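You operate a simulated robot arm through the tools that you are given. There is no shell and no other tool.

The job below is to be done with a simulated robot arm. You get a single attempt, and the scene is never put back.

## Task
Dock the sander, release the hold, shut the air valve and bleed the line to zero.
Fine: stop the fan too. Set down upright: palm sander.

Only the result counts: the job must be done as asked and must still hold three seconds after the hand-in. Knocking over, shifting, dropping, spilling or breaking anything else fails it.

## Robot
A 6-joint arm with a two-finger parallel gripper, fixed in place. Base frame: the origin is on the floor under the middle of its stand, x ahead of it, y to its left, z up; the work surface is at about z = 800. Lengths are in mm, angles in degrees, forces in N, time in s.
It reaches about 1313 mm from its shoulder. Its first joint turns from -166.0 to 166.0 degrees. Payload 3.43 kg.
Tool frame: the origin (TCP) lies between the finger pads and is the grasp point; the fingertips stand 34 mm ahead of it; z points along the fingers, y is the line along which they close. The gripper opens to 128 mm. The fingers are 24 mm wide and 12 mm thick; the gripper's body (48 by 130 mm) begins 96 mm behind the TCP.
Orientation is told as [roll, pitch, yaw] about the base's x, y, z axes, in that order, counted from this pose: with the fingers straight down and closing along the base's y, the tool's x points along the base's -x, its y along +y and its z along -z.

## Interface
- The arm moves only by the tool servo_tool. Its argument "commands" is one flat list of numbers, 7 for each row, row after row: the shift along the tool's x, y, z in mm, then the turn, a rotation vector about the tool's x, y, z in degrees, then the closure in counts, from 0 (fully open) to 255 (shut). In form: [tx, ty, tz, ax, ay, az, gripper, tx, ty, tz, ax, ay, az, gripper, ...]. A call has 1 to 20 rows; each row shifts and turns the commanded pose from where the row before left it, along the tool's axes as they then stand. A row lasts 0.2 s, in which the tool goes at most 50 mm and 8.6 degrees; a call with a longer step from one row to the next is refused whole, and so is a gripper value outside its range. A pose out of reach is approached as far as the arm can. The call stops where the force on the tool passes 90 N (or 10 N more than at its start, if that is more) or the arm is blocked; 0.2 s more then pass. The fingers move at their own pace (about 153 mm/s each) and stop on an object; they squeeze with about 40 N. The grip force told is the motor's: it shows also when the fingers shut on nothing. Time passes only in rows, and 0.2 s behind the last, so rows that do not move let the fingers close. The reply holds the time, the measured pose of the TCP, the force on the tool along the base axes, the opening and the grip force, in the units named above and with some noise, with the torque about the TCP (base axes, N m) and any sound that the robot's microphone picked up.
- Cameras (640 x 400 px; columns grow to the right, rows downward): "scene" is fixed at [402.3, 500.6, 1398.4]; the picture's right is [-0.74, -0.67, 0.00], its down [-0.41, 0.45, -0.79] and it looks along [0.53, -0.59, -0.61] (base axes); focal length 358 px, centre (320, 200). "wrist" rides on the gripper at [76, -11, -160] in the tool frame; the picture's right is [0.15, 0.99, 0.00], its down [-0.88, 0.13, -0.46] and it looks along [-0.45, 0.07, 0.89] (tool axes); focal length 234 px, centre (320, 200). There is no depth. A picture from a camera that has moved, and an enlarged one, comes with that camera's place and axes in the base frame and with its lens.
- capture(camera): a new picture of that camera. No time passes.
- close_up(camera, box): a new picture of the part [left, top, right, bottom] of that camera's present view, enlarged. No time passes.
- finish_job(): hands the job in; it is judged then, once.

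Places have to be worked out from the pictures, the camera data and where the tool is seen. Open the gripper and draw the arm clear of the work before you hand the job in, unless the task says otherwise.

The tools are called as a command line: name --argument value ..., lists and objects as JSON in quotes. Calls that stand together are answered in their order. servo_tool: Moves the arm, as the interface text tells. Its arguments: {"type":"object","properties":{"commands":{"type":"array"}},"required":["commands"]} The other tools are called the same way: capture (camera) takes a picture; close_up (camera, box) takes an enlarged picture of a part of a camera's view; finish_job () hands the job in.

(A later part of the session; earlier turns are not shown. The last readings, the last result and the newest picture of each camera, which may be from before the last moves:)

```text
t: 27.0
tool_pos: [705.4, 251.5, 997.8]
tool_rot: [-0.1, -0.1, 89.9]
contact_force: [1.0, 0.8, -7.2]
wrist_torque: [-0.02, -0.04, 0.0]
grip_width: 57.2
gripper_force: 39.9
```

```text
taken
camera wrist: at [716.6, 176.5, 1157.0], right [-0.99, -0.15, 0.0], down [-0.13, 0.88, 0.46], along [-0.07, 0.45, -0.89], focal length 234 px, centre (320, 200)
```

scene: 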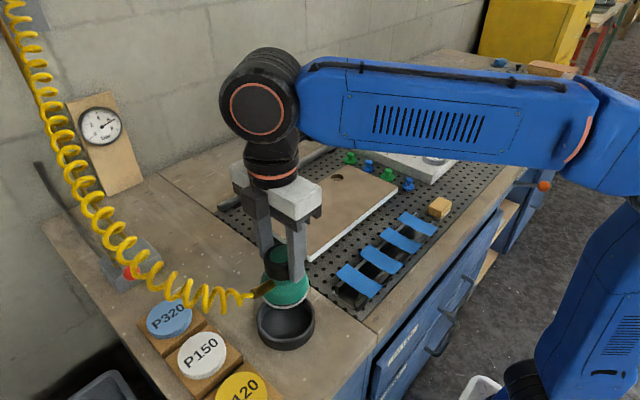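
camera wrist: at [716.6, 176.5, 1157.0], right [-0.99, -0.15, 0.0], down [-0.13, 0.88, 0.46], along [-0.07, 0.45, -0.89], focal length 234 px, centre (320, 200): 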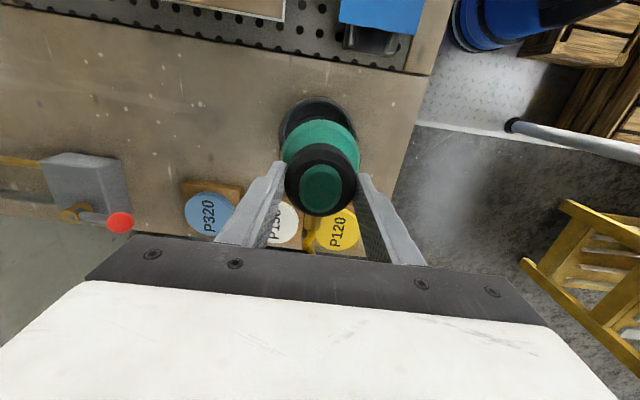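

The sander is above the dock. I'll turn it back −90° so the hose fitting points toward the wall (+x), keeping the hose away from the abrasive discs at y≈394.

servo_tool --commands '[0, 0, 0, 0, 0, 8.1818, 255, 0, 0, 0, 0, 0, 8.1818, 255, 0, 0, 0, 0, 0, 8.1818, 255, 0, 0, 0, 0, 0, 8.1818, 255, 0, 0, 0, 0, 0, 8.1818, 255, 0, 0, 0, 0, 0, 8.1818, 255, 0, 0, 0, 0, 0, 8.1818, 255, 0, 0, 0, 0, 0, 8.1818, 255, 0, 0, 0, 0, 0, 8.1818, 255, 0, 0, 0, 0, 0, 8.1818, 255, 0, 0, 0, 0, 0, 8.1818, 255, 0, 0, 20, 0, 0, 0, 255, 0, 0, 20, 0, 0, 0, 255, 0, 0, 0, 0, 0, 0, 255]'

capture --camera "scene"

capture --camera "wrist"

close_up --camera "wrist" --box '[240, 60, 400, 240]'

close_up --camera "scene" --box '[220, 230, 350, 370]'

```text
t: 30.0
tool_pos: [705.7, 254.2, 958.9]
tool_rot: [0.0, -0.1, -0.1]
contact_force: [0.1, -0.1, -7.7]
wrist_torque: [-0.05, -0.02, 0.01]
grip_width: 57.5
gripper_force: 40.0
```

```text
taken
```

scene: 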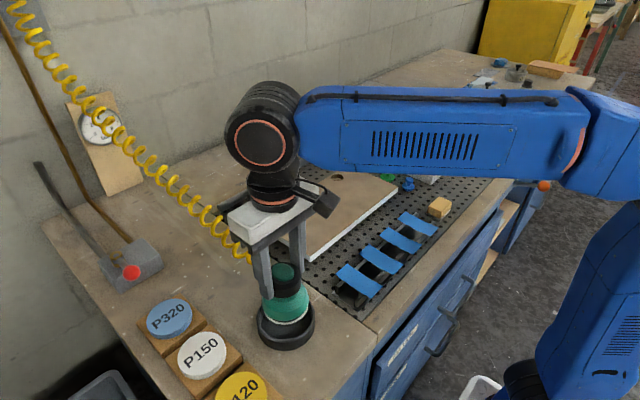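

```text
taken
camera wrist: at [629.3, 242.1, 1119.0], right [-0.15, 0.99, 0.0], down [0.88, 0.13, 0.46], along [0.45, 0.07, -0.89], focal length 234 px, centre (320, 200)
```

wrist: 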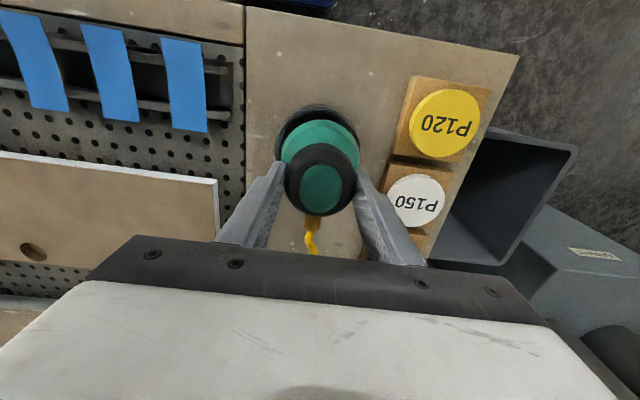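

```text
2.22 times, centred on (320, 150) of wrist
camera zoom: at [629.3, 242.1, 1119.0], right [-0.15, 0.99, 0.0], down [0.88, 0.13, 0.46], along [0.45, 0.07, -0.89], focal length 520 px, centre (320, 311)
```

zoom: 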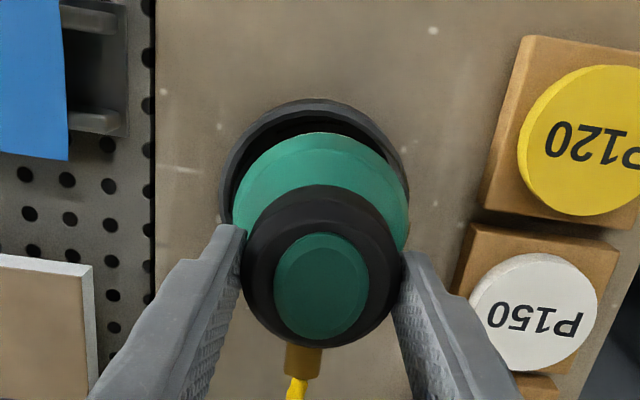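

```text
2.86 times, centred on (285, 300) of scene
camera zoom: at [402.3, 500.6, 1398.4], right [-0.74, -0.67, 0.0], down [-0.41, 0.45, -0.79], along [0.53, -0.59, -0.61], focal length 1024 px, centre (420, -86)
```

zoom: 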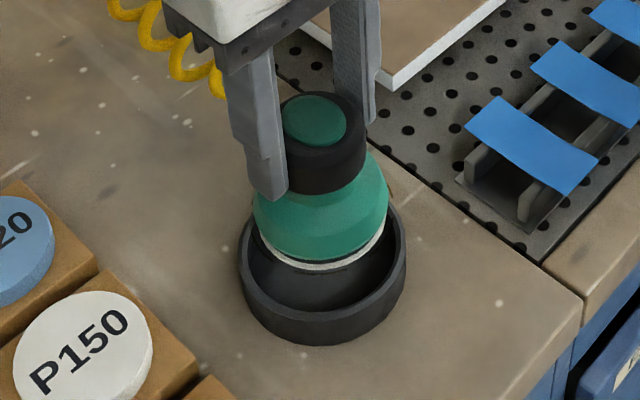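

The cup centre reads about (705.5,250.7) and the sander is about 2 mm to the +y side. I'll correct 2 mm and lower until just above the expected seat.

servo_tool --commands '[0, -2.2, 0, 0, 0, 0, 255, 0, 0, 15, 0, 0, 0, 255, 0, 0, 15, 0, 0, 0, 255, 0, 0, 15, 0, 0, 0, 255, 0, 0, 10, 0, 0, 0, 255, 0, 0, 0, 0, 0, 0, 255]'

close_up --camera "wrist" --box '[240, 60, 400, 240]'

close_up --camera "scene" --box '[220, 230, 350, 370]'

```text
t: 31.4
tool_pos: [705.2, 249.4, 907.9]
tool_rot: [0.2, -0.4, 0.0]
contact_force: [15.1, 0.8, 50.2]
wrist_torque: [-0.85, 0.21, -0.1]
grip_width: 57.6
gripper_force: 39.9
```

```text
2.22 times, centred on (320, 150) of wrist
camera zoom: at [628.0, 238.2, 1066.4], right [-0.15, 0.99, 0.0], down [0.88, 0.13, 0.46], along [0.46, 0.07, -0.89], focal length 520 px, centre (320, 311)
```

zoom: 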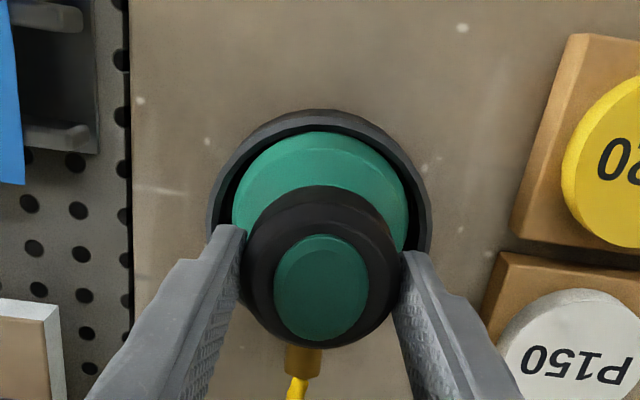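

```text
2.86 times, centred on (285, 300) of scene
camera zoom: at [402.3, 500.6, 1398.4], right [-0.74, -0.67, 0.0], down [-0.41, 0.45, -0.79], along [0.53, -0.59, -0.61], focal length 1024 px, centre (420, -86)
```

zoom: 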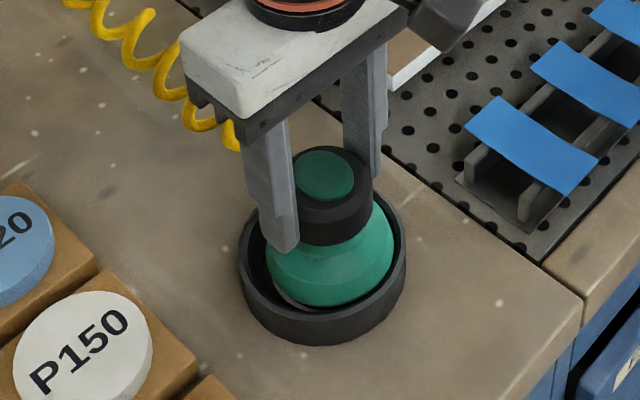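

Contact came earlier than expected: 50 N up and 15 N in +x, with TCP at z 908. I'll back off a few mm to see whether the pad is catching the −x wall or already on the cup floor.

servo_tool --commands '[0, 0, -6, 0, 0, 0, 255, 0, 0, 0, 0, 0, 0, 255]'

close_up --camera "wrist" --box '[250, 70, 390, 190]'

close_up --camera "scene" --box '[240, 270, 335, 360]'

```text
t: 32.0
tool_pos: [705.3, 250.6, 908.0]
tool_rot: [-0.1, 0.3, 0.0]
contact_force: [13.2, 2.0, -17.3]
wrist_torque: [0.3, -1.56, 0.12]
grip_width: 57.5
gripper_force: 40.2
```

```text
3.33 times, centred on (320, 130) of wrist
camera zoom: at [629.5, 239.5, 1067.3], right [-0.15, 0.99, 0.0], down [0.88, 0.13, 0.45], along [0.45, 0.06, -0.89], focal length 781 px, centre (320, 433)
```

zoom: 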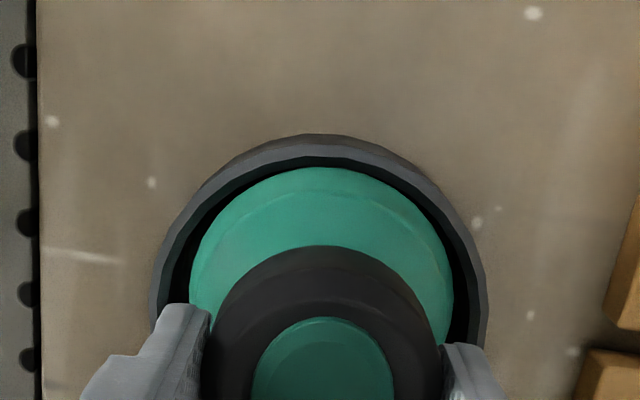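

```text
4.44 times, centred on (288, 315) of scene
camera zoom: at [402.3, 500.6, 1398.4], right [-0.74, -0.67, 0.0], down [-0.41, 0.45, -0.79], along [0.53, -0.59, -0.61], focal length 1592 px, centre (464, -311)
```

zoom: 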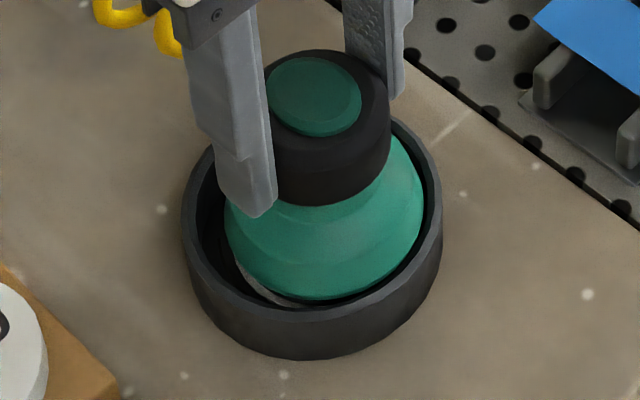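

The scene view shows the sander sitting about 6 mm too far toward −x in the cup, so the pad is touching the −x wall. I'll shift +x by 6 mm to relieve that and recheck the forces.

servo_tool --commands '[-3, 0, 0, 0, 0, 0, 255, -3, 0, 0, 0, 0, 0, 255, 0, 0, -4, 0, 0, 0, 255, 0, 0, 0, 0, 0, 0, 255]'

close_up --camera "wrist" --box '[250, 70, 390, 190]'

close_up --camera "scene" --box '[240, 270, 335, 360]'

```text
t: 33.0
tool_pos: [710.8, 250.5, 914.1]
tool_rot: [0.0, 0.0, 0.0]
contact_force: [-0.5, 0.6, -7.9]
wrist_torque: [-0.01, 0.01, -0.03]
grip_width: 57.2
gripper_force: 39.7
```

```text
3.33 times, centred on (320, 130) of wrist
camera zoom: at [635.0, 239.1, 1073.0], right [-0.15, 0.99, 0.0], down [0.88, 0.13, 0.46], along [0.45, 0.07, -0.89], focal length 781 px, centre (320, 433)
```

zoom: 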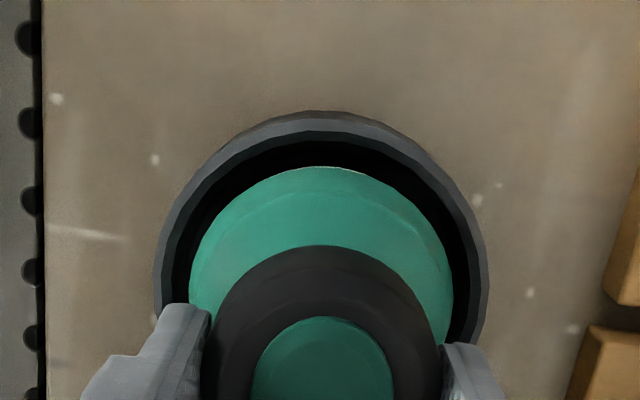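

```text
4.44 times, centred on (288, 315) of scene
camera zoom: at [402.3, 500.6, 1398.4], right [-0.74, -0.67, 0.0], down [-0.41, 0.45, -0.79], along [0.53, -0.59, -0.61], focal length 1592 px, centre (464, -311)
```

zoom: 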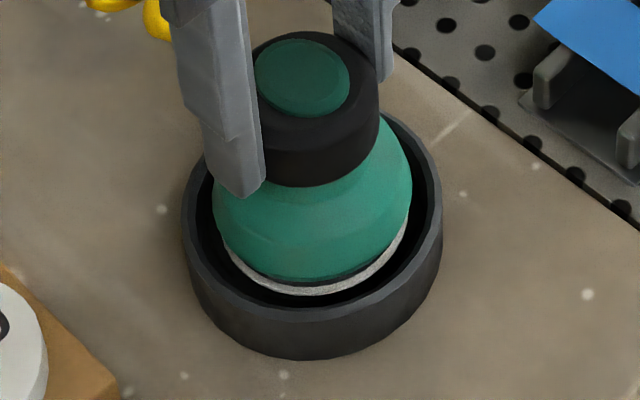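

The sander is now free (only its weight shows) and centred in the cup in both views. I'll lower in small steps.

servo_tool --commands '[0, 0, 3, 0, 0, 0, 255, 0, 0, 3, 0, 0, 0, 255, 0, 0, 3, 0, 0, 0, 255, 0, 0, 3, 0, 0, 0, 255, 0, 0, 0, 0, 0, 0, 255]'

servo_tool --commands '[0, 0, 2, 0, 0, 0, 255, 0, 0, 2, 0, 0, 0, 255, 0, 0, 0, 0, 0, 0, 255]'

```text
t: 34.2
tool_pos: [711.2, 249.1, 901.4]
tool_rot: [0.0, -0.1, 0.0]
contact_force: [-0.7, -0.3, -8.1]
wrist_torque: [-0.06, -0.05, 0.01]
grip_width: 57.0
gripper_force: 40.5
```

```text
t: 35.0
tool_pos: [711.1, 249.5, 897.1]
tool_rot: [0.0, 0.0, 0.0]
contact_force: [-0.6, 0.4, -7.4]
wrist_torque: [-0.04, -0.02, -0.01]
grip_width: 57.2
gripper_force: 39.9
```

Still free-hanging at z 897, so the earlier contact was the cup wall. I'll continue lowering in 2 mm steps.

servo_tool --commands '[0, 0, 2, 0, 0, 0, 255, 0, 0, 2, 0, 0, 0, 255, 0, 0, 0, 0, 0, 0, 255]'

servo_tool --commands '[0, 0, 2, 0, 0, 0, 255, 0, 0, 0, 0, 0, 0, 255]'

close_up --camera "scene" --box '[240, 270, 335, 360]'

```text
t: 35.8
tool_pos: [711.0, 249.2, 894.0]
tool_rot: [0.0, -0.1, 0.0]
contact_force: [0.3, 0.6, -6.2]
wrist_torque: [0.06, -0.07, 0.01]
grip_width: 57.2
gripper_force: 39.7
```

```text
t: 36.4
tool_pos: [710.8, 249.9, 894.0]
tool_rot: [0.1, -0.3, -0.1]
contact_force: [0.8, 1.8, 25.4]
wrist_torque: [-0.83, 0.64, -0.08]
grip_width: 57.2
gripper_force: 40.3
```

```text
4.44 times, centred on (288, 315) of scene
camera zoom: at [402.3, 500.6, 1398.4], right [-0.74, -0.67, 0.0], down [-0.41, 0.45, -0.79], along [0.53, -0.59, -0.61], focal length 1592 px, centre (464, -311)
```

zoom: 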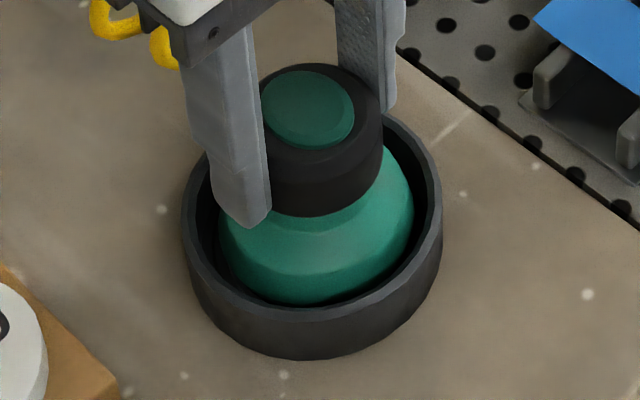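

The sander is seated on the cup floor (reaction of about 25 N, level, centred). I'll ease off 1.5 mm, then open the fingers and check that it stands upright.

servo_tool --commands '[0, 0, -1.5, 0, 0, 0, 255, 0, 0, 0, 0, 0, 0, 255, 0, 0, 0, 0, 0, 0, 200, 0, 0, 0, 0, 0, 0, 76, 0, 0, 0, 0, 0, 0, 76]'

close_up --camera "scene" --box '[240, 250, 335, 360]'

close_up --camera "wrist" --box '[240, 70, 400, 230]'

```text
t: 37.6
tool_pos: [709.6, 249.1, 892.2]
tool_rot: [0.0, 0.0, 0.0]
contact_force: [-0.4, 0.4, -0.5]
wrist_torque: [-0.03, 0.01, -0.01]
grip_width: 90.2
gripper_force: 0.2
```

```text
3.64 times, centred on (288, 305) of scene
camera zoom: at [402.3, 500.6, 1398.4], right [-0.74, -0.67, 0.0], down [-0.41, 0.45, -0.79], along [0.53, -0.59, -0.61], focal length 1303 px, centre (438, -182)
```

zoom: 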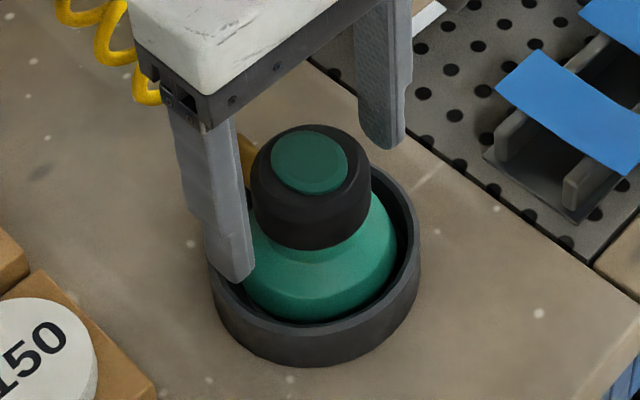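

```text
2.50 times, centred on (320, 150) of wrist
camera zoom: at [634.6, 238.3, 1052.7], right [-0.15, 0.99, 0.0], down [0.88, 0.13, 0.46], along [0.45, 0.07, -0.89], focal length 585 px, centre (320, 325)
```

zoom: 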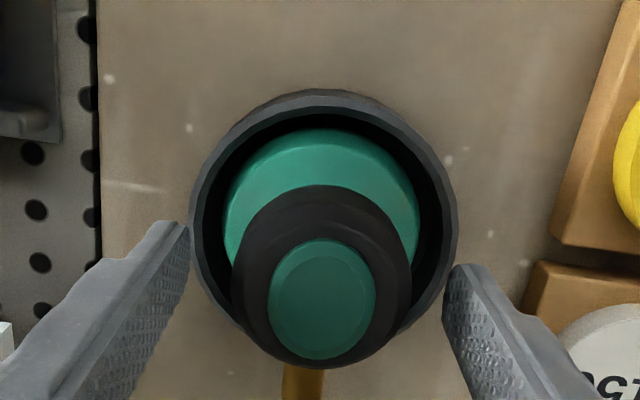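

The sander is docked upright and released. I'll raise straight up, then check where the hose now runs and what the gauge says.

servo_tool --commands '[0, 0, -20, 0, 0, 0, 76, 0, 0, -40, 0, 0, 0, 76, 0, 0, -50, 0, 0, 0, 76, 0, 0, -50, 0, 0, 0, 76, 0, 0, 0, 0, 0, 0, 76]'

capture --camera "scene"

capture --camera "wrist"

close_up --camera "scene" --box '[60, 80, 160, 180]'

```text
t: 38.8
tool_pos: [708.5, 248.4, 1055.7]
tool_rot: [-0.1, -0.1, -0.1]
contact_force: [0.3, 0.1, -0.9]
wrist_torque: [0.01, 0.0, 0.02]
grip_width: 90.2
gripper_force: 0.1
```

```text
taken
```

scene: 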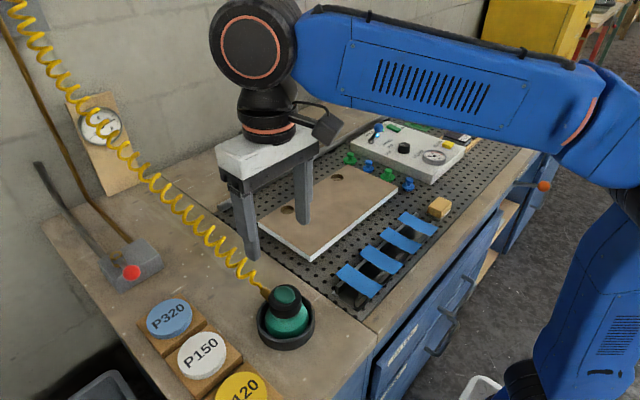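

```text
taken
camera wrist: at [632.4, 237.9, 1215.6], right [-0.15, 0.99, 0.0], down [0.88, 0.13, 0.46], along [0.45, 0.07, -0.89], focal length 234 px, centre (320, 200)
```

wrist: 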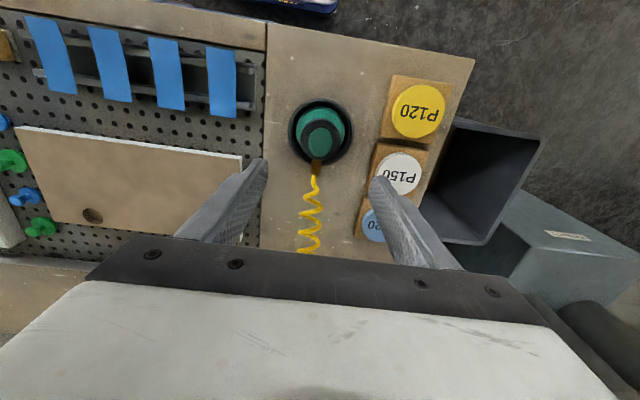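

```text
4.00 times, centred on (110, 130) of scene
camera zoom: at [402.3, 500.6, 1398.4], right [-0.74, -0.67, 0.0], down [-0.41, 0.45, -0.79], along [0.53, -0.59, -0.61], focal length 1433 px, centre (1160, 480)
```

zoom: 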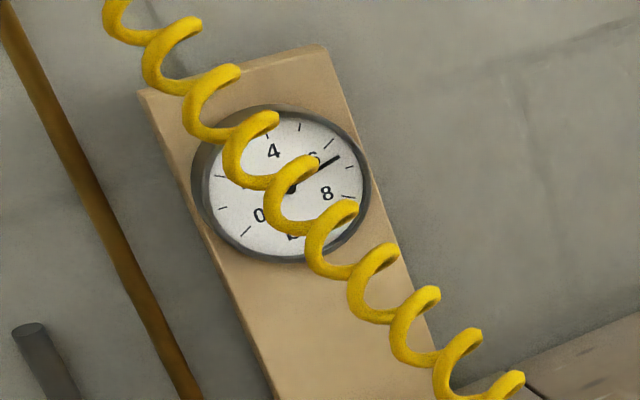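

The hose now runs at y≈250–285, rising toward the wall, and the gauge still reads about 6.5–7 bar. I'll go to the valve with the fingers closed and the tool yawed 90°, so the gripper body stays slim in y and clear of the hose.

servo_tool --commands '[0, 39, 0, 0, 0, 0, 255, 0, 39, 0, 0, 0, 0, 255, 0, 39, 0, 0, 0, 0, 255, 0, 0, 0, 0, 0, -8.1818, 255, 0, 0, 0, 0, 0, -8.1818, 255, 0, 0, 0, 0, 0, -8.1818, 255, 0, 0, 0, 0, 0, -8.1818, 255, 0, 0, 0, 0, 0, -8.1818, 255, 0, 0, 0, 0, 0, -8.1818, 255, 0, 0, 0, 0, 0, -8.1818, 255, 0, 0, 0, 0, 0, -8.1818, 255, 0, 0, 0, 0, 0, -8.1818, 255, 0, 0, 0, 0, 0, -8.1818, 255, 0, 0, 0, 0, 0, -8.1818, 255, 0, -44, 0, 0, 0, 0, 255, 0, -44, 0, 0, 0, 0, 255, 0, -44, 0, 0, 0, 0, 255, 0, -44, 0, 0, 0, 0, 255, 0, -44, 0, 0, 0, 0, 255, 0, -44, 0, 0, 0, 0, 255]'

capture --camera "scene"

capture --camera "wrist"

```text
t: 43.0
tool_pos: [955.2, 355.4, 1025.3]
tool_rot: [-0.3, -0.1, 90.0]
contact_force: [-0.4, 0.4, 1.1]
wrist_torque: [-0.01, -0.05, -0.01]
grip_width: 0.0
gripper_force: 32.9
out of reach, approached as far as the arm can: row 19, 20
```

```text
taken
```

scene: 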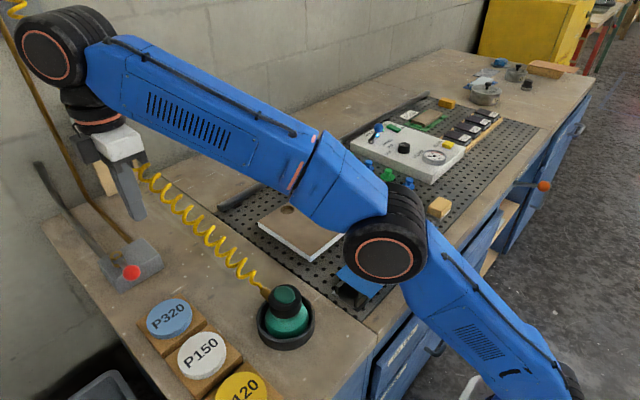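

```text
taken
camera wrist: at [966.3, 279.7, 1185.1], right [-0.99, -0.15, 0.0], down [-0.13, 0.88, 0.46], along [-0.06, 0.45, -0.89], focal length 234 px, centre (320, 200)
```

wrist: 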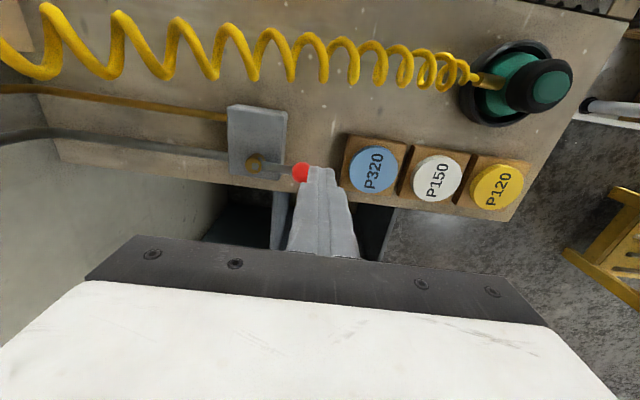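

The arm was at its reach limit up high, and it will reach further when lower. I'll lower beside the ball's −y side (finger at y≈365, ball at about (975,399)).

servo_tool --commands '[0, 0, 40, 0, 0, 0, 255, 0, 0, 40, 0, 0, 0, 255, 0, 0, 0, 0, 0, 0, 255]'

capture --camera "wrist"

capture --camera "scene"

```text
t: 43.8
tool_pos: [956.7, 355.5, 945.2]
tool_rot: [-0.1, 0.0, 90.0]
contact_force: [0.1, -0.7, -0.1]
wrist_torque: [0.0, 0.0, -0.03]
grip_width: 0.1
gripper_force: 33.5
```

```text
taken
camera wrist: at [967.2, 279.6, 1105.3], right [-0.99, -0.15, 0.0], down [-0.13, 0.88, 0.46], along [-0.07, 0.45, -0.89], focal length 234 px, centre (320, 200)
```

wrist: 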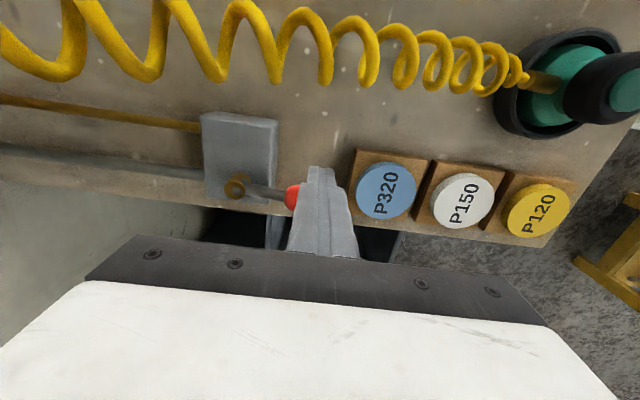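

```text
taken
```

scene: 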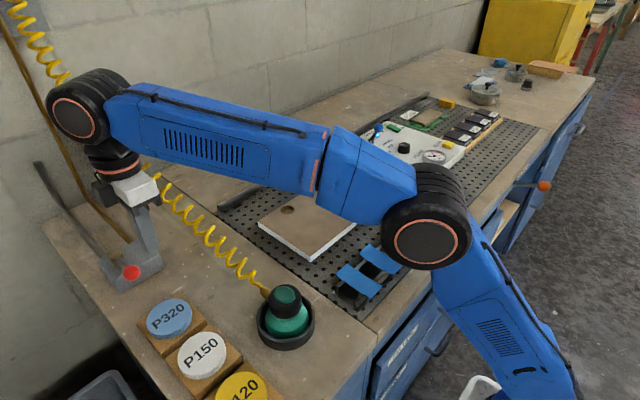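

The ball is at about (977,399,871) and the tool at (957,355,945). I'll shift +x 18 mm and lower so the fingertips are level with the ball, on its −y side.

servo_tool --commands '[0, -18, 0, 0, 0, 0, 255, 0, 0, 25, 0, 0, 0, 255, 0, 0, 28, 0, 0, 0, 255, 0, 0, 0, 0, 0, 0, 255]'

capture --camera "wrist"

close_up --camera "scene" --box '[80, 150, 220, 300]'

```text
t: 44.8
tool_pos: [977.8, 354.5, 893.4]
tool_rot: [0.0, 0.1, 90.0]
contact_force: [0.2, 1.0, 0.6]
wrist_torque: [0.0, 0.05, 0.01]
grip_width: 0.1
gripper_force: 32.9
```

```text
taken
camera wrist: at [988.2, 278.8, 1054.4], right [-0.99, -0.15, 0.0], down [-0.13, 0.88, 0.46], along [-0.07, 0.45, -0.89], focal length 234 px, centre (320, 200)
```

wrist: 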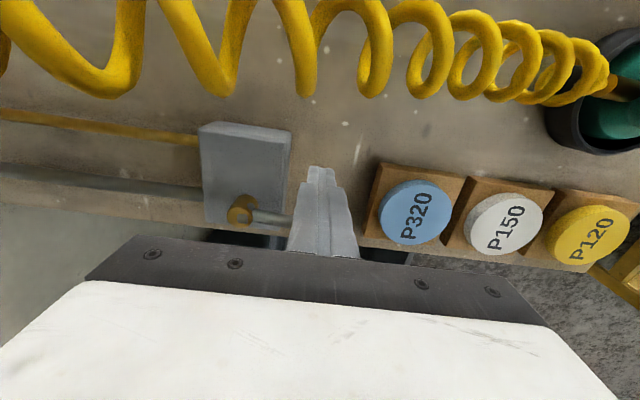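

```text
2.67 times, centred on (150, 225) of scene
camera zoom: at [402.3, 500.6, 1398.4], right [-0.74, -0.67, 0.0], down [-0.41, 0.45, -0.79], along [0.53, -0.59, -0.61], focal length 955 px, centre (773, 133)
```

zoom: 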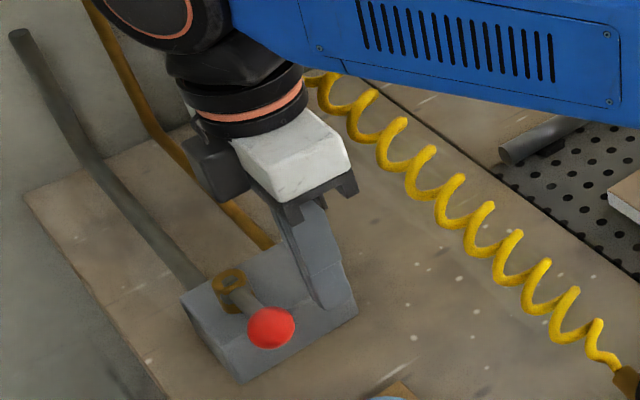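

The finger is beside the ball with about an 18 mm gap. I'll test the clockwise direction (+y) with a gentle push and read the force.

servo_tool --commands '[-10, 0, 0, 0, 0, 0, 255, -6, 0, 0, 0, 0, 0, 255, -4, 0, 0, 0, 0, 0, 255, -3, 0, 0, 0, 0, 0, 255, 0, 0, 0, 0, 0, 0, 255]'

close_up --camera "scene" --box '[80, 200, 180, 300]'

```text
t: 46.0
tool_pos: [976.5, 373.0, 894.4]
tool_rot: [0.0, 0.1, 89.9]
contact_force: [-5.7, -28.6, -6.2]
wrist_torque: [-0.76, 0.27, 0.06]
grip_width: 0.0
gripper_force: 32.5
```

```text
4.00 times, centred on (130, 250) of scene
camera zoom: at [402.3, 500.6, 1398.4], right [-0.74, -0.67, 0.0], down [-0.41, 0.45, -0.79], along [0.53, -0.59, -0.61], focal length 1433 px, centre (1080, 0)
```

zoom: 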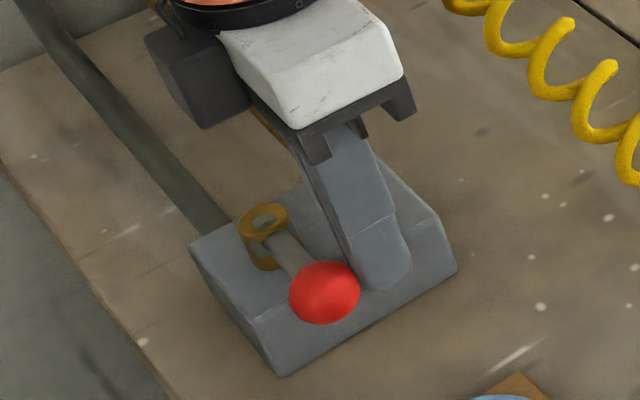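

The push met a rigid stop (29 N, ball unmoved), so the lever closes the other way, toward −y over the block. I'll back off, rise, tilt the fingers outward for reach, and cross to the ball's +y side.

servo_tool --commands '[20, 0, 0, 0, 0, 0, 255, 0, 0, -25, 0, 0, 0, 255, 0, 0, -25, 0, 0, 0, 255, 0, 0, 0, 8.333, 0, 0, 255, 0, 0, 0, 8.333, 0, 0, 255, 0, 0, 0, 8.333, 0, 0, 255, -42.5, 0, 0, 0, 0, 0, 255, -42.5, 0, 0, 0, 0, 0, 255, 0, 0, 0, 0, 0, 0, 255]'

capture --camera "wrist"

close_up --camera "scene" --box '[60, 120, 240, 310]'

```text
t: 48.0
tool_pos: [972.9, 439.8, 945.2]
tool_rot: [-25.0, 0.0, 90.0]
contact_force: [-0.9, -0.4, -0.5]
wrist_torque: [0.03, -0.01, 0.03]
grip_width: 0.0
gripper_force: 32.8
```

```text
taken
camera wrist: at [915.0, 365.2, 1094.3], right [-0.9, -0.15, -0.42], down [-0.31, 0.88, 0.36], along [0.32, 0.45, -0.83], focal length 234 px, centre (320, 200)
```

wrist: 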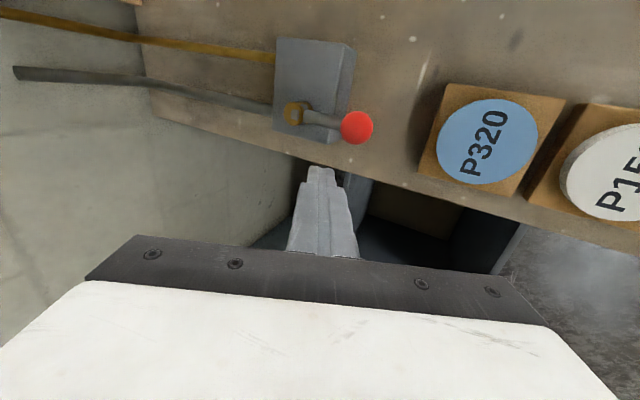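

```text
2.11 times, centred on (150, 215) of scene
camera zoom: at [402.3, 500.6, 1398.4], right [-0.74, -0.67, 0.0], down [-0.41, 0.45, -0.79], along [0.53, -0.59, -0.61], focal length 754 px, centre (678, 168)
```

zoom: 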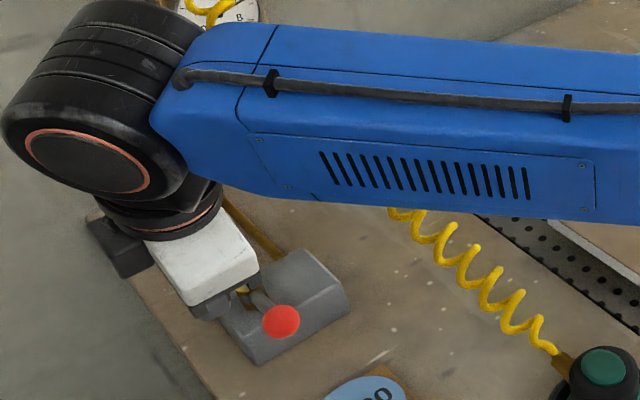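

The ball is still at (976,400). I'll lower beside its +y side and push gently toward −y.

servo_tool --commands '[0, 14.55, 24.1, 0, 0, 0, 255, 0, 14.55, 24.1, 0, 0, 0, 255, 0, 0, 0, 0, 0, 0, 255, 8, 0, 0, 0, 0, 0, 255, 6, 0, 0, 0, 0, 0, 255, 5, 0, 0, 0, 0, 0, 255, 5, 0, 0, 0, 0, 0, 255, 0, 0, 0, 0, 0, 0, 255]'

capture --camera "wrist"

close_up --camera "scene" --box '[80, 200, 180, 300]'

```text
t: 49.8
tool_pos: [967.1, 417.5, 888.6]
tool_rot: [-25.0, 0.0, 90.1]
contact_force: [-0.8, -0.4, -0.2]
wrist_torque: [0.02, 0.01, 0.02]
grip_width: 0.1
gripper_force: 33.2
```

```text
taken
camera wrist: at [908.9, 342.3, 1037.9], right [-0.9, -0.15, -0.42], down [-0.31, 0.88, 0.36], along [0.32, 0.45, -0.83], focal length 234 px, centre (320, 200)
```

wrist: 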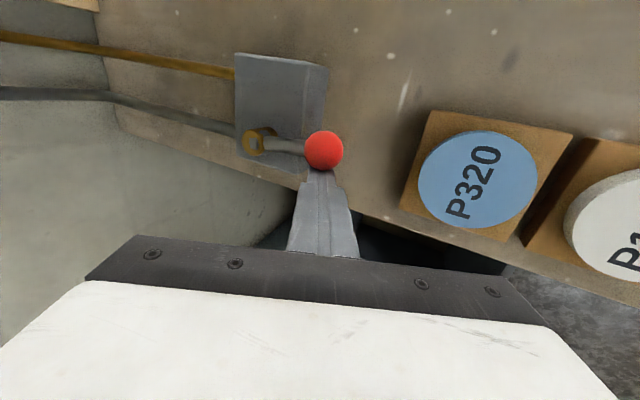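

```text
4.00 times, centred on (130, 250) of scene
camera zoom: at [402.3, 500.6, 1398.4], right [-0.74, -0.67, 0.0], down [-0.41, 0.45, -0.79], along [0.53, -0.59, -0.61], focal length 1433 px, centre (1080, 0)
```

zoom: 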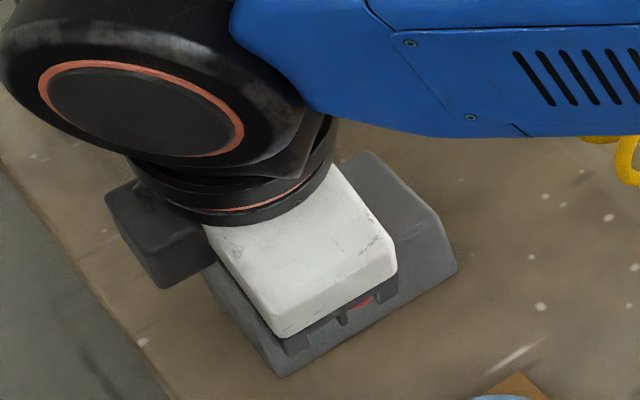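

The ball moved to y≈391 with almost no force, so this is the closing direction. I'll continue along the arc.

servo_tool --commands '[9, 2.3, -1.05, 0, 0, 0, 255, 8.5, 2.23, -1.06, 0, 0, 0, 255, 8, -1.36, 0.63, 0, 0, 0, 255, 8, -1.36, 0.64, 0, 0, 0, 255, 8, -1.8, 0.85, 0, 0, 0, 255, 8, -1.8, 0.84, 0, 0, 0, 255, 7, -4.1, 1.9, 0, 0, 0, 255, 7, -4.1, 1.9, 0, 0, 0, 255, 0, 0, 0, 0, 0, 0, 255]'

capture --camera "wrist"

capture --camera "scene"

```text
t: 51.8
tool_pos: [976.9, 355.5, 888.3]
tool_rot: [-25.1, -0.1, 89.9]
contact_force: [0.2, 0.2, 0.1]
wrist_torque: [-0.01, 0.0, -0.01]
grip_width: 0.0
gripper_force: 33.1
```

```text
taken
camera wrist: at [919.3, 280.4, 1037.7], right [-0.9, -0.15, -0.42], down [-0.31, 0.88, 0.36], along [0.32, 0.45, -0.83], focal length 234 px, centre (320, 200)
```

wrist: 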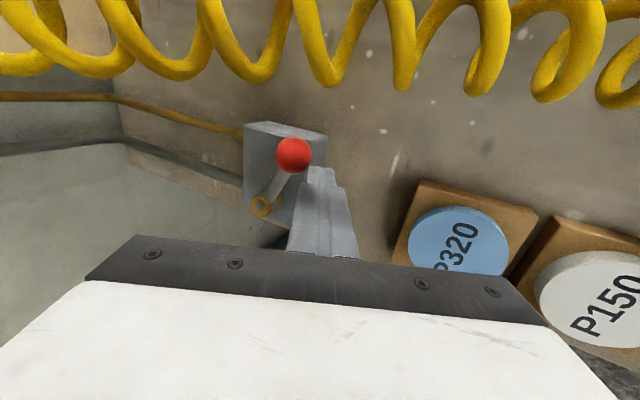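

```text
taken
```

scene: 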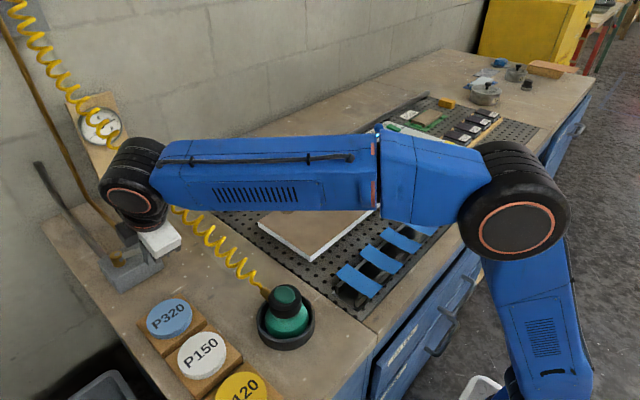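

The lever has turned about 60° with no resistance. I'll finish the last ~30° to the across-pipe position.

servo_tool --commands '[8, -8.16, 3.8, 0, 0, 0, 255, 7, -8.16, 3.8, 0, 0, 0, 255, 7, -8.16, 3.8, 0, 0, 0, 255, 5, -8.16, 3.8, 0, 0, 0, 255, 0, 0, 0, 0, 0, 0, 255]'

capture --camera "wrist"

```text
t: 53.0
tool_pos: [1010.0, 330.6, 888.8]
tool_rot: [-24.9, 0.0, 90.1]
contact_force: [-47.7, 14.0, -5.9]
wrist_torque: [0.35, 1.37, 0.33]
grip_width: 0.0
gripper_force: 33.3
```

```text
taken
camera wrist: at [953.3, 254.8, 1039.0], right [-0.9, -0.15, -0.42], down [-0.31, 0.88, 0.36], along [0.31, 0.45, -0.84], focal length 234 px, centre (320, 200)
```

wrist: 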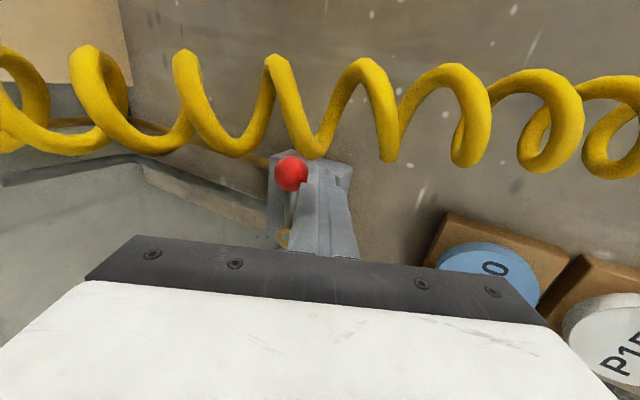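

The lever has reached its end stop at 90° (48 N reaction). I'll back the finger away, rise, and view the valve and gauge.

servo_tool --commands '[-10, 13.6, -6.3, 0, 0, 0, 255, -15, 13.6, -6.3, 0, 0, 0, 255, -15, 13.6, -6.3, 0, 0, 0, 255, 0, -19, -40.8, 0, 0, 0, 255, 0, -19, -40.8, 0, 0, 0, 255, 0, -19, -40.8, 0, 0, 0, 255, 0, 0, 0, 0, 0, 0, 255]'

capture --camera "wrist"

capture --camera "scene"

```text
t: 54.6
tool_pos: [969.1, 370.2, 1022.9]
tool_rot: [-24.9, -0.1, 90.0]
contact_force: [0.1, -0.6, -0.7]
wrist_torque: [0.0, 0.01, -0.02]
grip_width: 0.1
gripper_force: 32.7
```

```text
taken
camera wrist: at [911.9, 295.0, 1172.4], right [-0.9, -0.15, -0.42], down [-0.31, 0.88, 0.36], along [0.32, 0.45, -0.83], focal length 234 px, centre (320, 200)
```

wrist: 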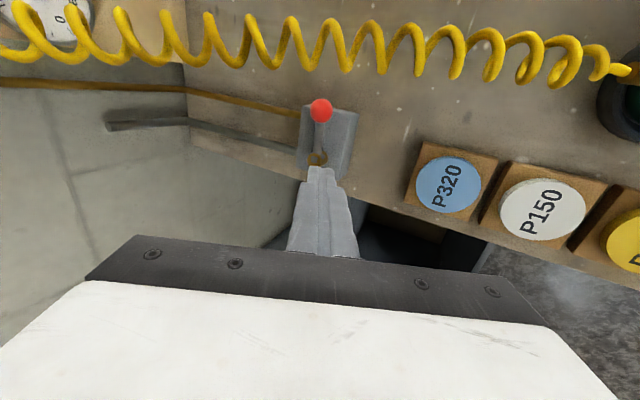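

```text
taken
```

scene: 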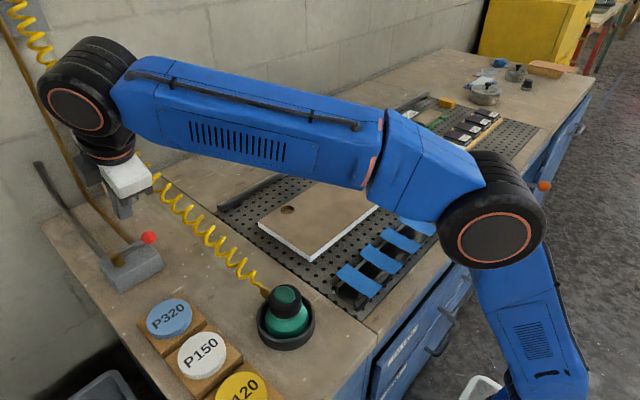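

The valve lever is now across the pipes, ball over the block, so it's shut. I'll retreat toward the robot and bring the tool back to straight-down, zero yaw.

servo_tool --commands '[0, 43.5, -20.3, 0, 0, 0, 255, 0, 43.5, -20.3, 0, 0, 0, 255, 0, 43.5, -20.3, 0, 0, 0, 255, 0, 43.5, -20.3, 0, 0, 0, 255, 0, 43.5, -20.3, 0, 0, 0, 255, 0, 0, 0, -8.333, 0, 0, 255, 0, 0, 0, -8.333, 0, 0, 255, 0, 0, 0, -8.333, 0, 0, 255, 0, 0, 0, 0, 0, 8.1818, 255, 0, 0, 0, 0, 0, 8.1818, 255, 0, 0, 0, 0, 0, 8.1818, 255, 0, 0, 0, 0, 0, 8.1818, 255, 0, 0, 0, 0, 0, 8.1818, 255, 0, 0, 0, 0, 0, 8.1818, 255, 0, 0, 0, 0, 0, 8.1818, 255, 0, 0, 0, 0, 0, 8.1818, 255, 0, 0, 0, 0, 0, 8.1818, 255, 0, 0, 0, 0, 0, 8.1818, 255, 0, 0, 0, 0, 0, 8.1818, 255]'

close_up --camera "scene" --box '[60, 80, 180, 300]'

close_up --camera "scene" --box '[60, 80, 160, 160]'

```text
t: 58.6
tool_pos: [729.1, 366.4, 1021.3]
tool_rot: [0.0, 0.0, -0.1]
contact_force: [1.0, 0.3, -0.1]
wrist_torque: [-0.01, -0.01, -0.01]
grip_width: 0.0
gripper_force: 32.5
```

```text
1.82 times, centred on (120, 190) of scene
camera zoom: at [402.3, 500.6, 1398.4], right [-0.74, -0.67, 0.0], down [-0.41, 0.45, -0.79], along [0.53, -0.59, -0.61], focal length 651 px, centre (684, 218)
```

zoom: 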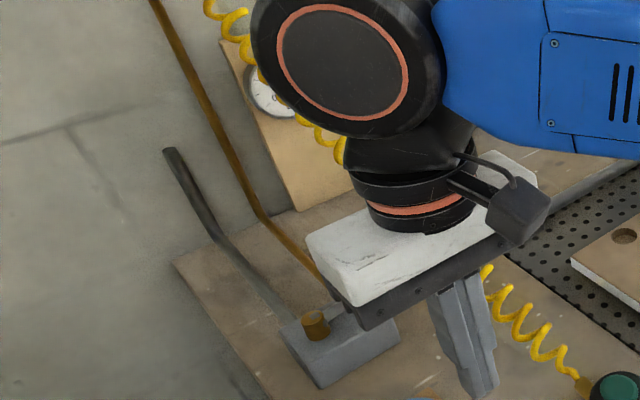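

```text
5.00 times, centred on (110, 120) of scene
camera zoom: at [402.3, 500.6, 1398.4], right [-0.74, -0.67, 0.0], down [-0.41, 0.45, -0.79], along [0.53, -0.59, -0.61], focal length 1791 px, centre (1370, 600)
```

zoom: 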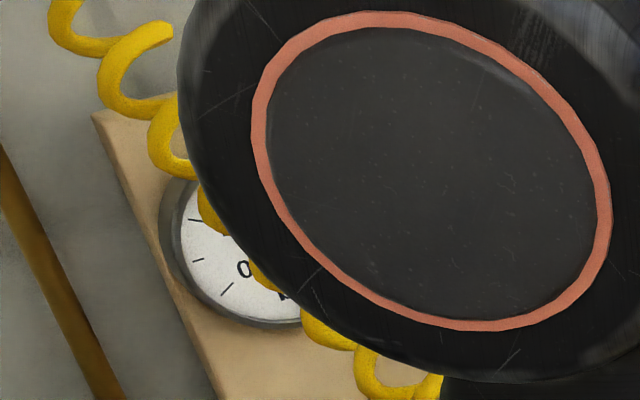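

Next I head to the HOLD lever; its ball is at about (950,−380,896). I'll travel high over the bench to a point just on its robot side.

servo_tool --commands '[0, -46, 0, 0, 0, 0, 255, 0, -46, 0, 0, 0, 0, 255, 0, -46, 0, 0, 0, 0, 255, 0, -46, 0, 0, 0, 0, 255, 0, -46, 0, 0, 0, 0, 255, -16, -46.5, 0, 0, 0, 0, 255, -16, -46.5, 0, 0, 0, 0, 255, -16, -46.5, 0, 0, 0, 0, 255, -16, -46.5, 0, 0, 0, 0, 255, -16, -46.5, 0, 0, 0, 0, 255, -16, -46.5, 0, 0, 0, 0, 255, -16, -46.5, 0, 0, 0, 0, 255, -16, -46.5, 0, 0, 0, 0, 255, -16, -46.5, 0, 0, 0, 0, 255, -16, -46.5, 0, 0, 0, 0, 255, -16, -46.5, 0, 0, 0, 0, 255, 0, 0, 0, 0, 0, 0, 255]'

capture --camera "wrist"

capture --camera "scene"

close_up --camera "scene" --box '[60, 80, 160, 160]'

close_up --camera "scene" --box '[340, 60, 480, 200]'

```text
t: 62.2
tool_pos: [907.4, -371.4, 1022.6]
tool_rot: [-0.1, 0.0, -0.1]
contact_force: [-0.2, 0.0, -0.5]
wrist_torque: [-0.03, 0.0, 0.01]
grip_width: 0.1
gripper_force: 33.1
```

```text
taken
camera wrist: at [831.1, -382.2, 1181.6], right [-0.15, 0.99, 0.0], down [0.88, 0.13, 0.46], along [0.45, 0.07, -0.89], focal length 234 px, centre (320, 200)
```

wrist: 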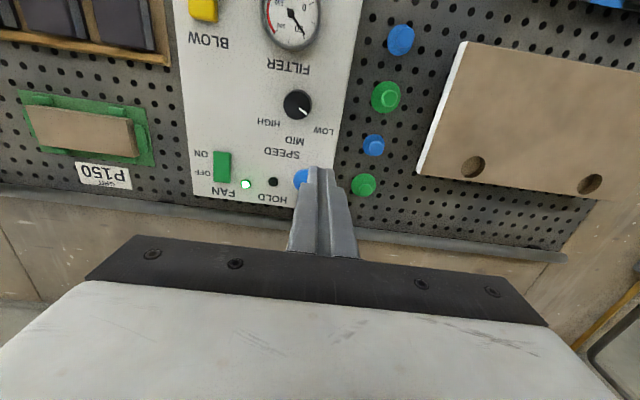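

```text
taken
```

scene: 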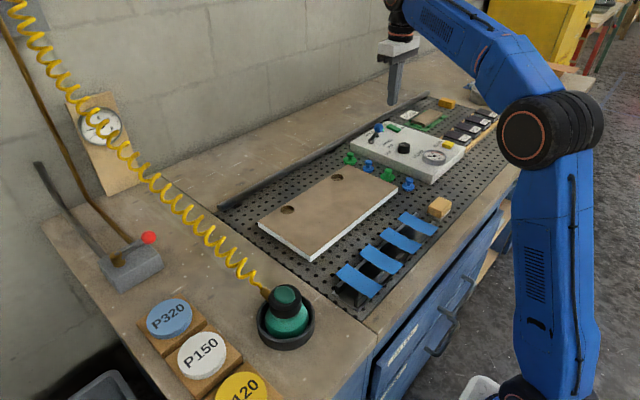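

```text
5.00 times, centred on (110, 120) of scene
camera zoom: at [402.3, 500.6, 1398.4], right [-0.74, -0.67, 0.0], down [-0.41, 0.45, -0.79], along [0.53, -0.59, -0.61], focal length 1791 px, centre (1370, 600)
```

zoom: 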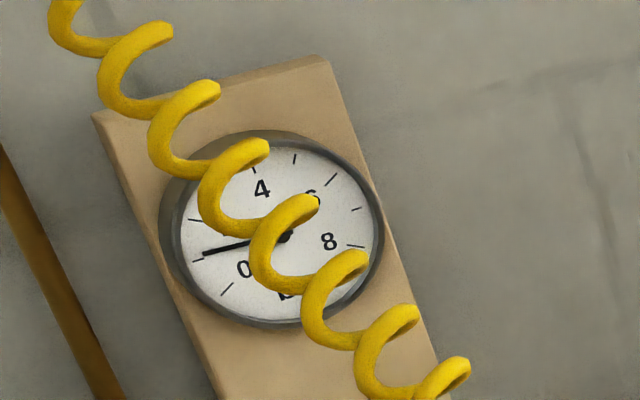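

```text
2.86 times, centred on (410, 130) of scene
camera zoom: at [402.3, 500.6, 1398.4], right [-0.74, -0.67, 0.0], down [-0.41, 0.45, -0.79], along [0.53, -0.59, -0.61], focal length 1024 px, centre (63, 400)
```

zoom: 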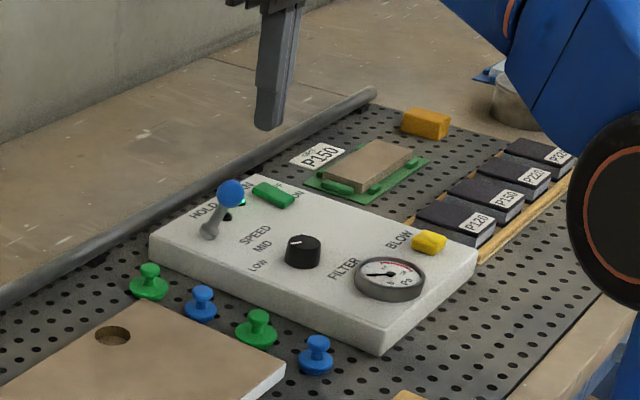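

Useful: the gauge has already dropped to about 1 bar and the HOLD light is out, so the hold consumes line air. The HOLD lever is still thrown toward the robot. I'll lower the closed fingers on its robot side.

servo_tool --commands '[2, -9.6, 35, 0, 0, 0, 255, 0, 0, 35, 0, 0, 0, 255, 0, 0, 34, 0, 0, 0, 255, 0, 0, 0, 0, 0, 0, 255]'

close_up --camera "scene" --box '[340, 80, 480, 200]'

capture --camera "wrist"

close_up --camera "scene" --box '[70, 90, 140, 150]'

```text
t: 63.2
tool_pos: [903.0, -382.4, 918.2]
tool_rot: [0.0, 0.0, 0.2]
contact_force: [0.1, -0.4, -0.2]
wrist_torque: [0.03, 0.02, 0.0]
grip_width: 0.3
gripper_force: 33.5
```

```text
3.33 times, centred on (410, 140) of scene
camera zoom: at [402.3, 500.6, 1398.4], right [-0.74, -0.67, 0.0], down [-0.41, 0.45, -0.79], along [0.53, -0.59, -0.61], focal length 1194 px, centre (20, 400)
```

zoom: 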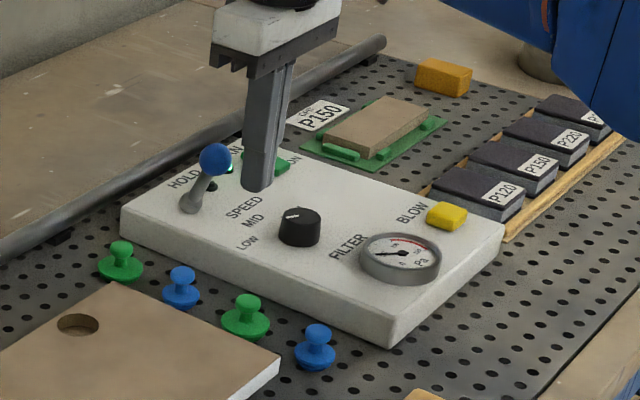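

```text
taken
camera wrist: at [827.1, -393.3, 1077.3], right [-0.15, 0.99, 0.0], down [0.88, 0.13, 0.46], along [0.45, 0.07, -0.89], focal length 234 px, centre (320, 200)
```

wrist: 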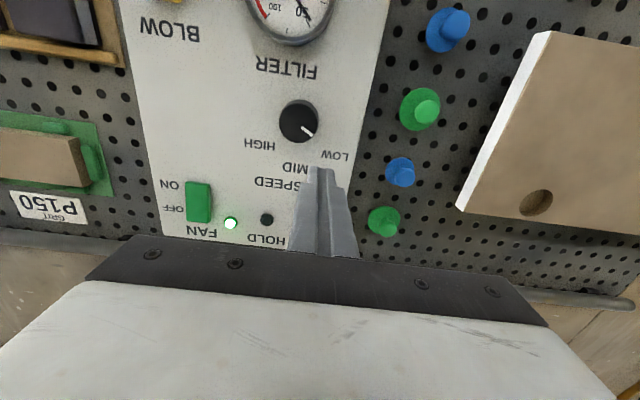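

```text
6.67 times, centred on (105, 120) of scene
camera zoom: at [402.3, 500.6, 1398.4], right [-0.74, -0.67, 0.0], down [-0.41, 0.45, -0.79], along [0.53, -0.59, -0.61], focal length 2388 px, centre (1753, 733)
```

zoom: 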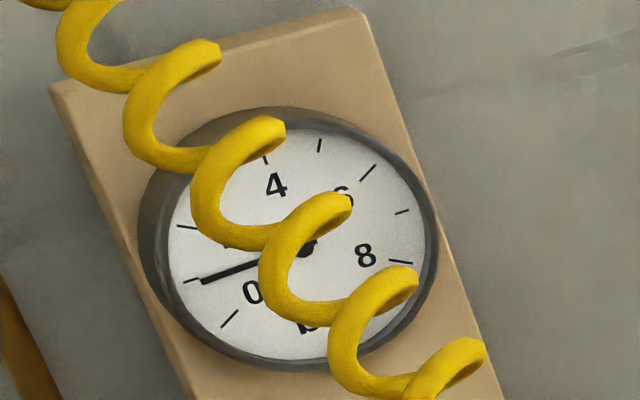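

The finger is level with and on the robot side of the HOLD ball. I'll push it over toward the wall (+x) in small steps.

servo_tool --commands '[-10, 0, 0, 0, 0, 0, 255, -8, 0, 0, 0, 0, 0, 255, -7, 0, 0, 0, 0, 0, 255, -7, 0, 0, 0, 0, 0, 255, -7, 0, 0, 0, 0, 0, 255, -7, 0, 0, 0, 0, 0, 255, 0, 0, 0, 0, 0, 0, 255]'

close_up --camera "scene" --box '[340, 80, 480, 200]'

```text
t: 64.8
tool_pos: [949.1, -383.7, 918.4]
tool_rot: [0.0, -0.1, 0.0]
contact_force: [-0.2, 0.3, -0.2]
wrist_torque: [0.0, -0.01, 0.01]
grip_width: 0.1
gripper_force: 32.9
```

```text
3.33 times, centred on (410, 140) of scene
camera zoom: at [402.3, 500.6, 1398.4], right [-0.74, -0.67, 0.0], down [-0.41, 0.45, -0.79], along [0.53, -0.59, -0.61], focal length 1194 px, centre (20, 400)
```

zoom: 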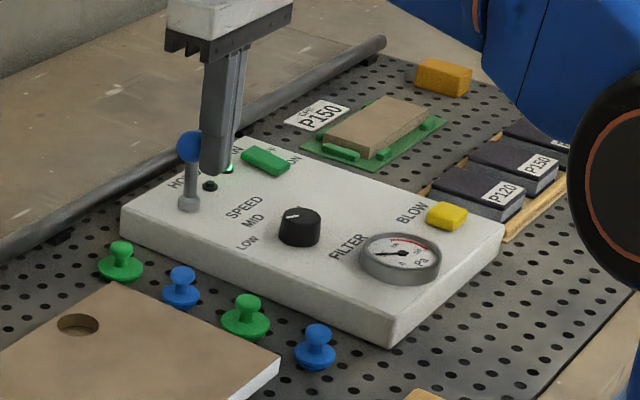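

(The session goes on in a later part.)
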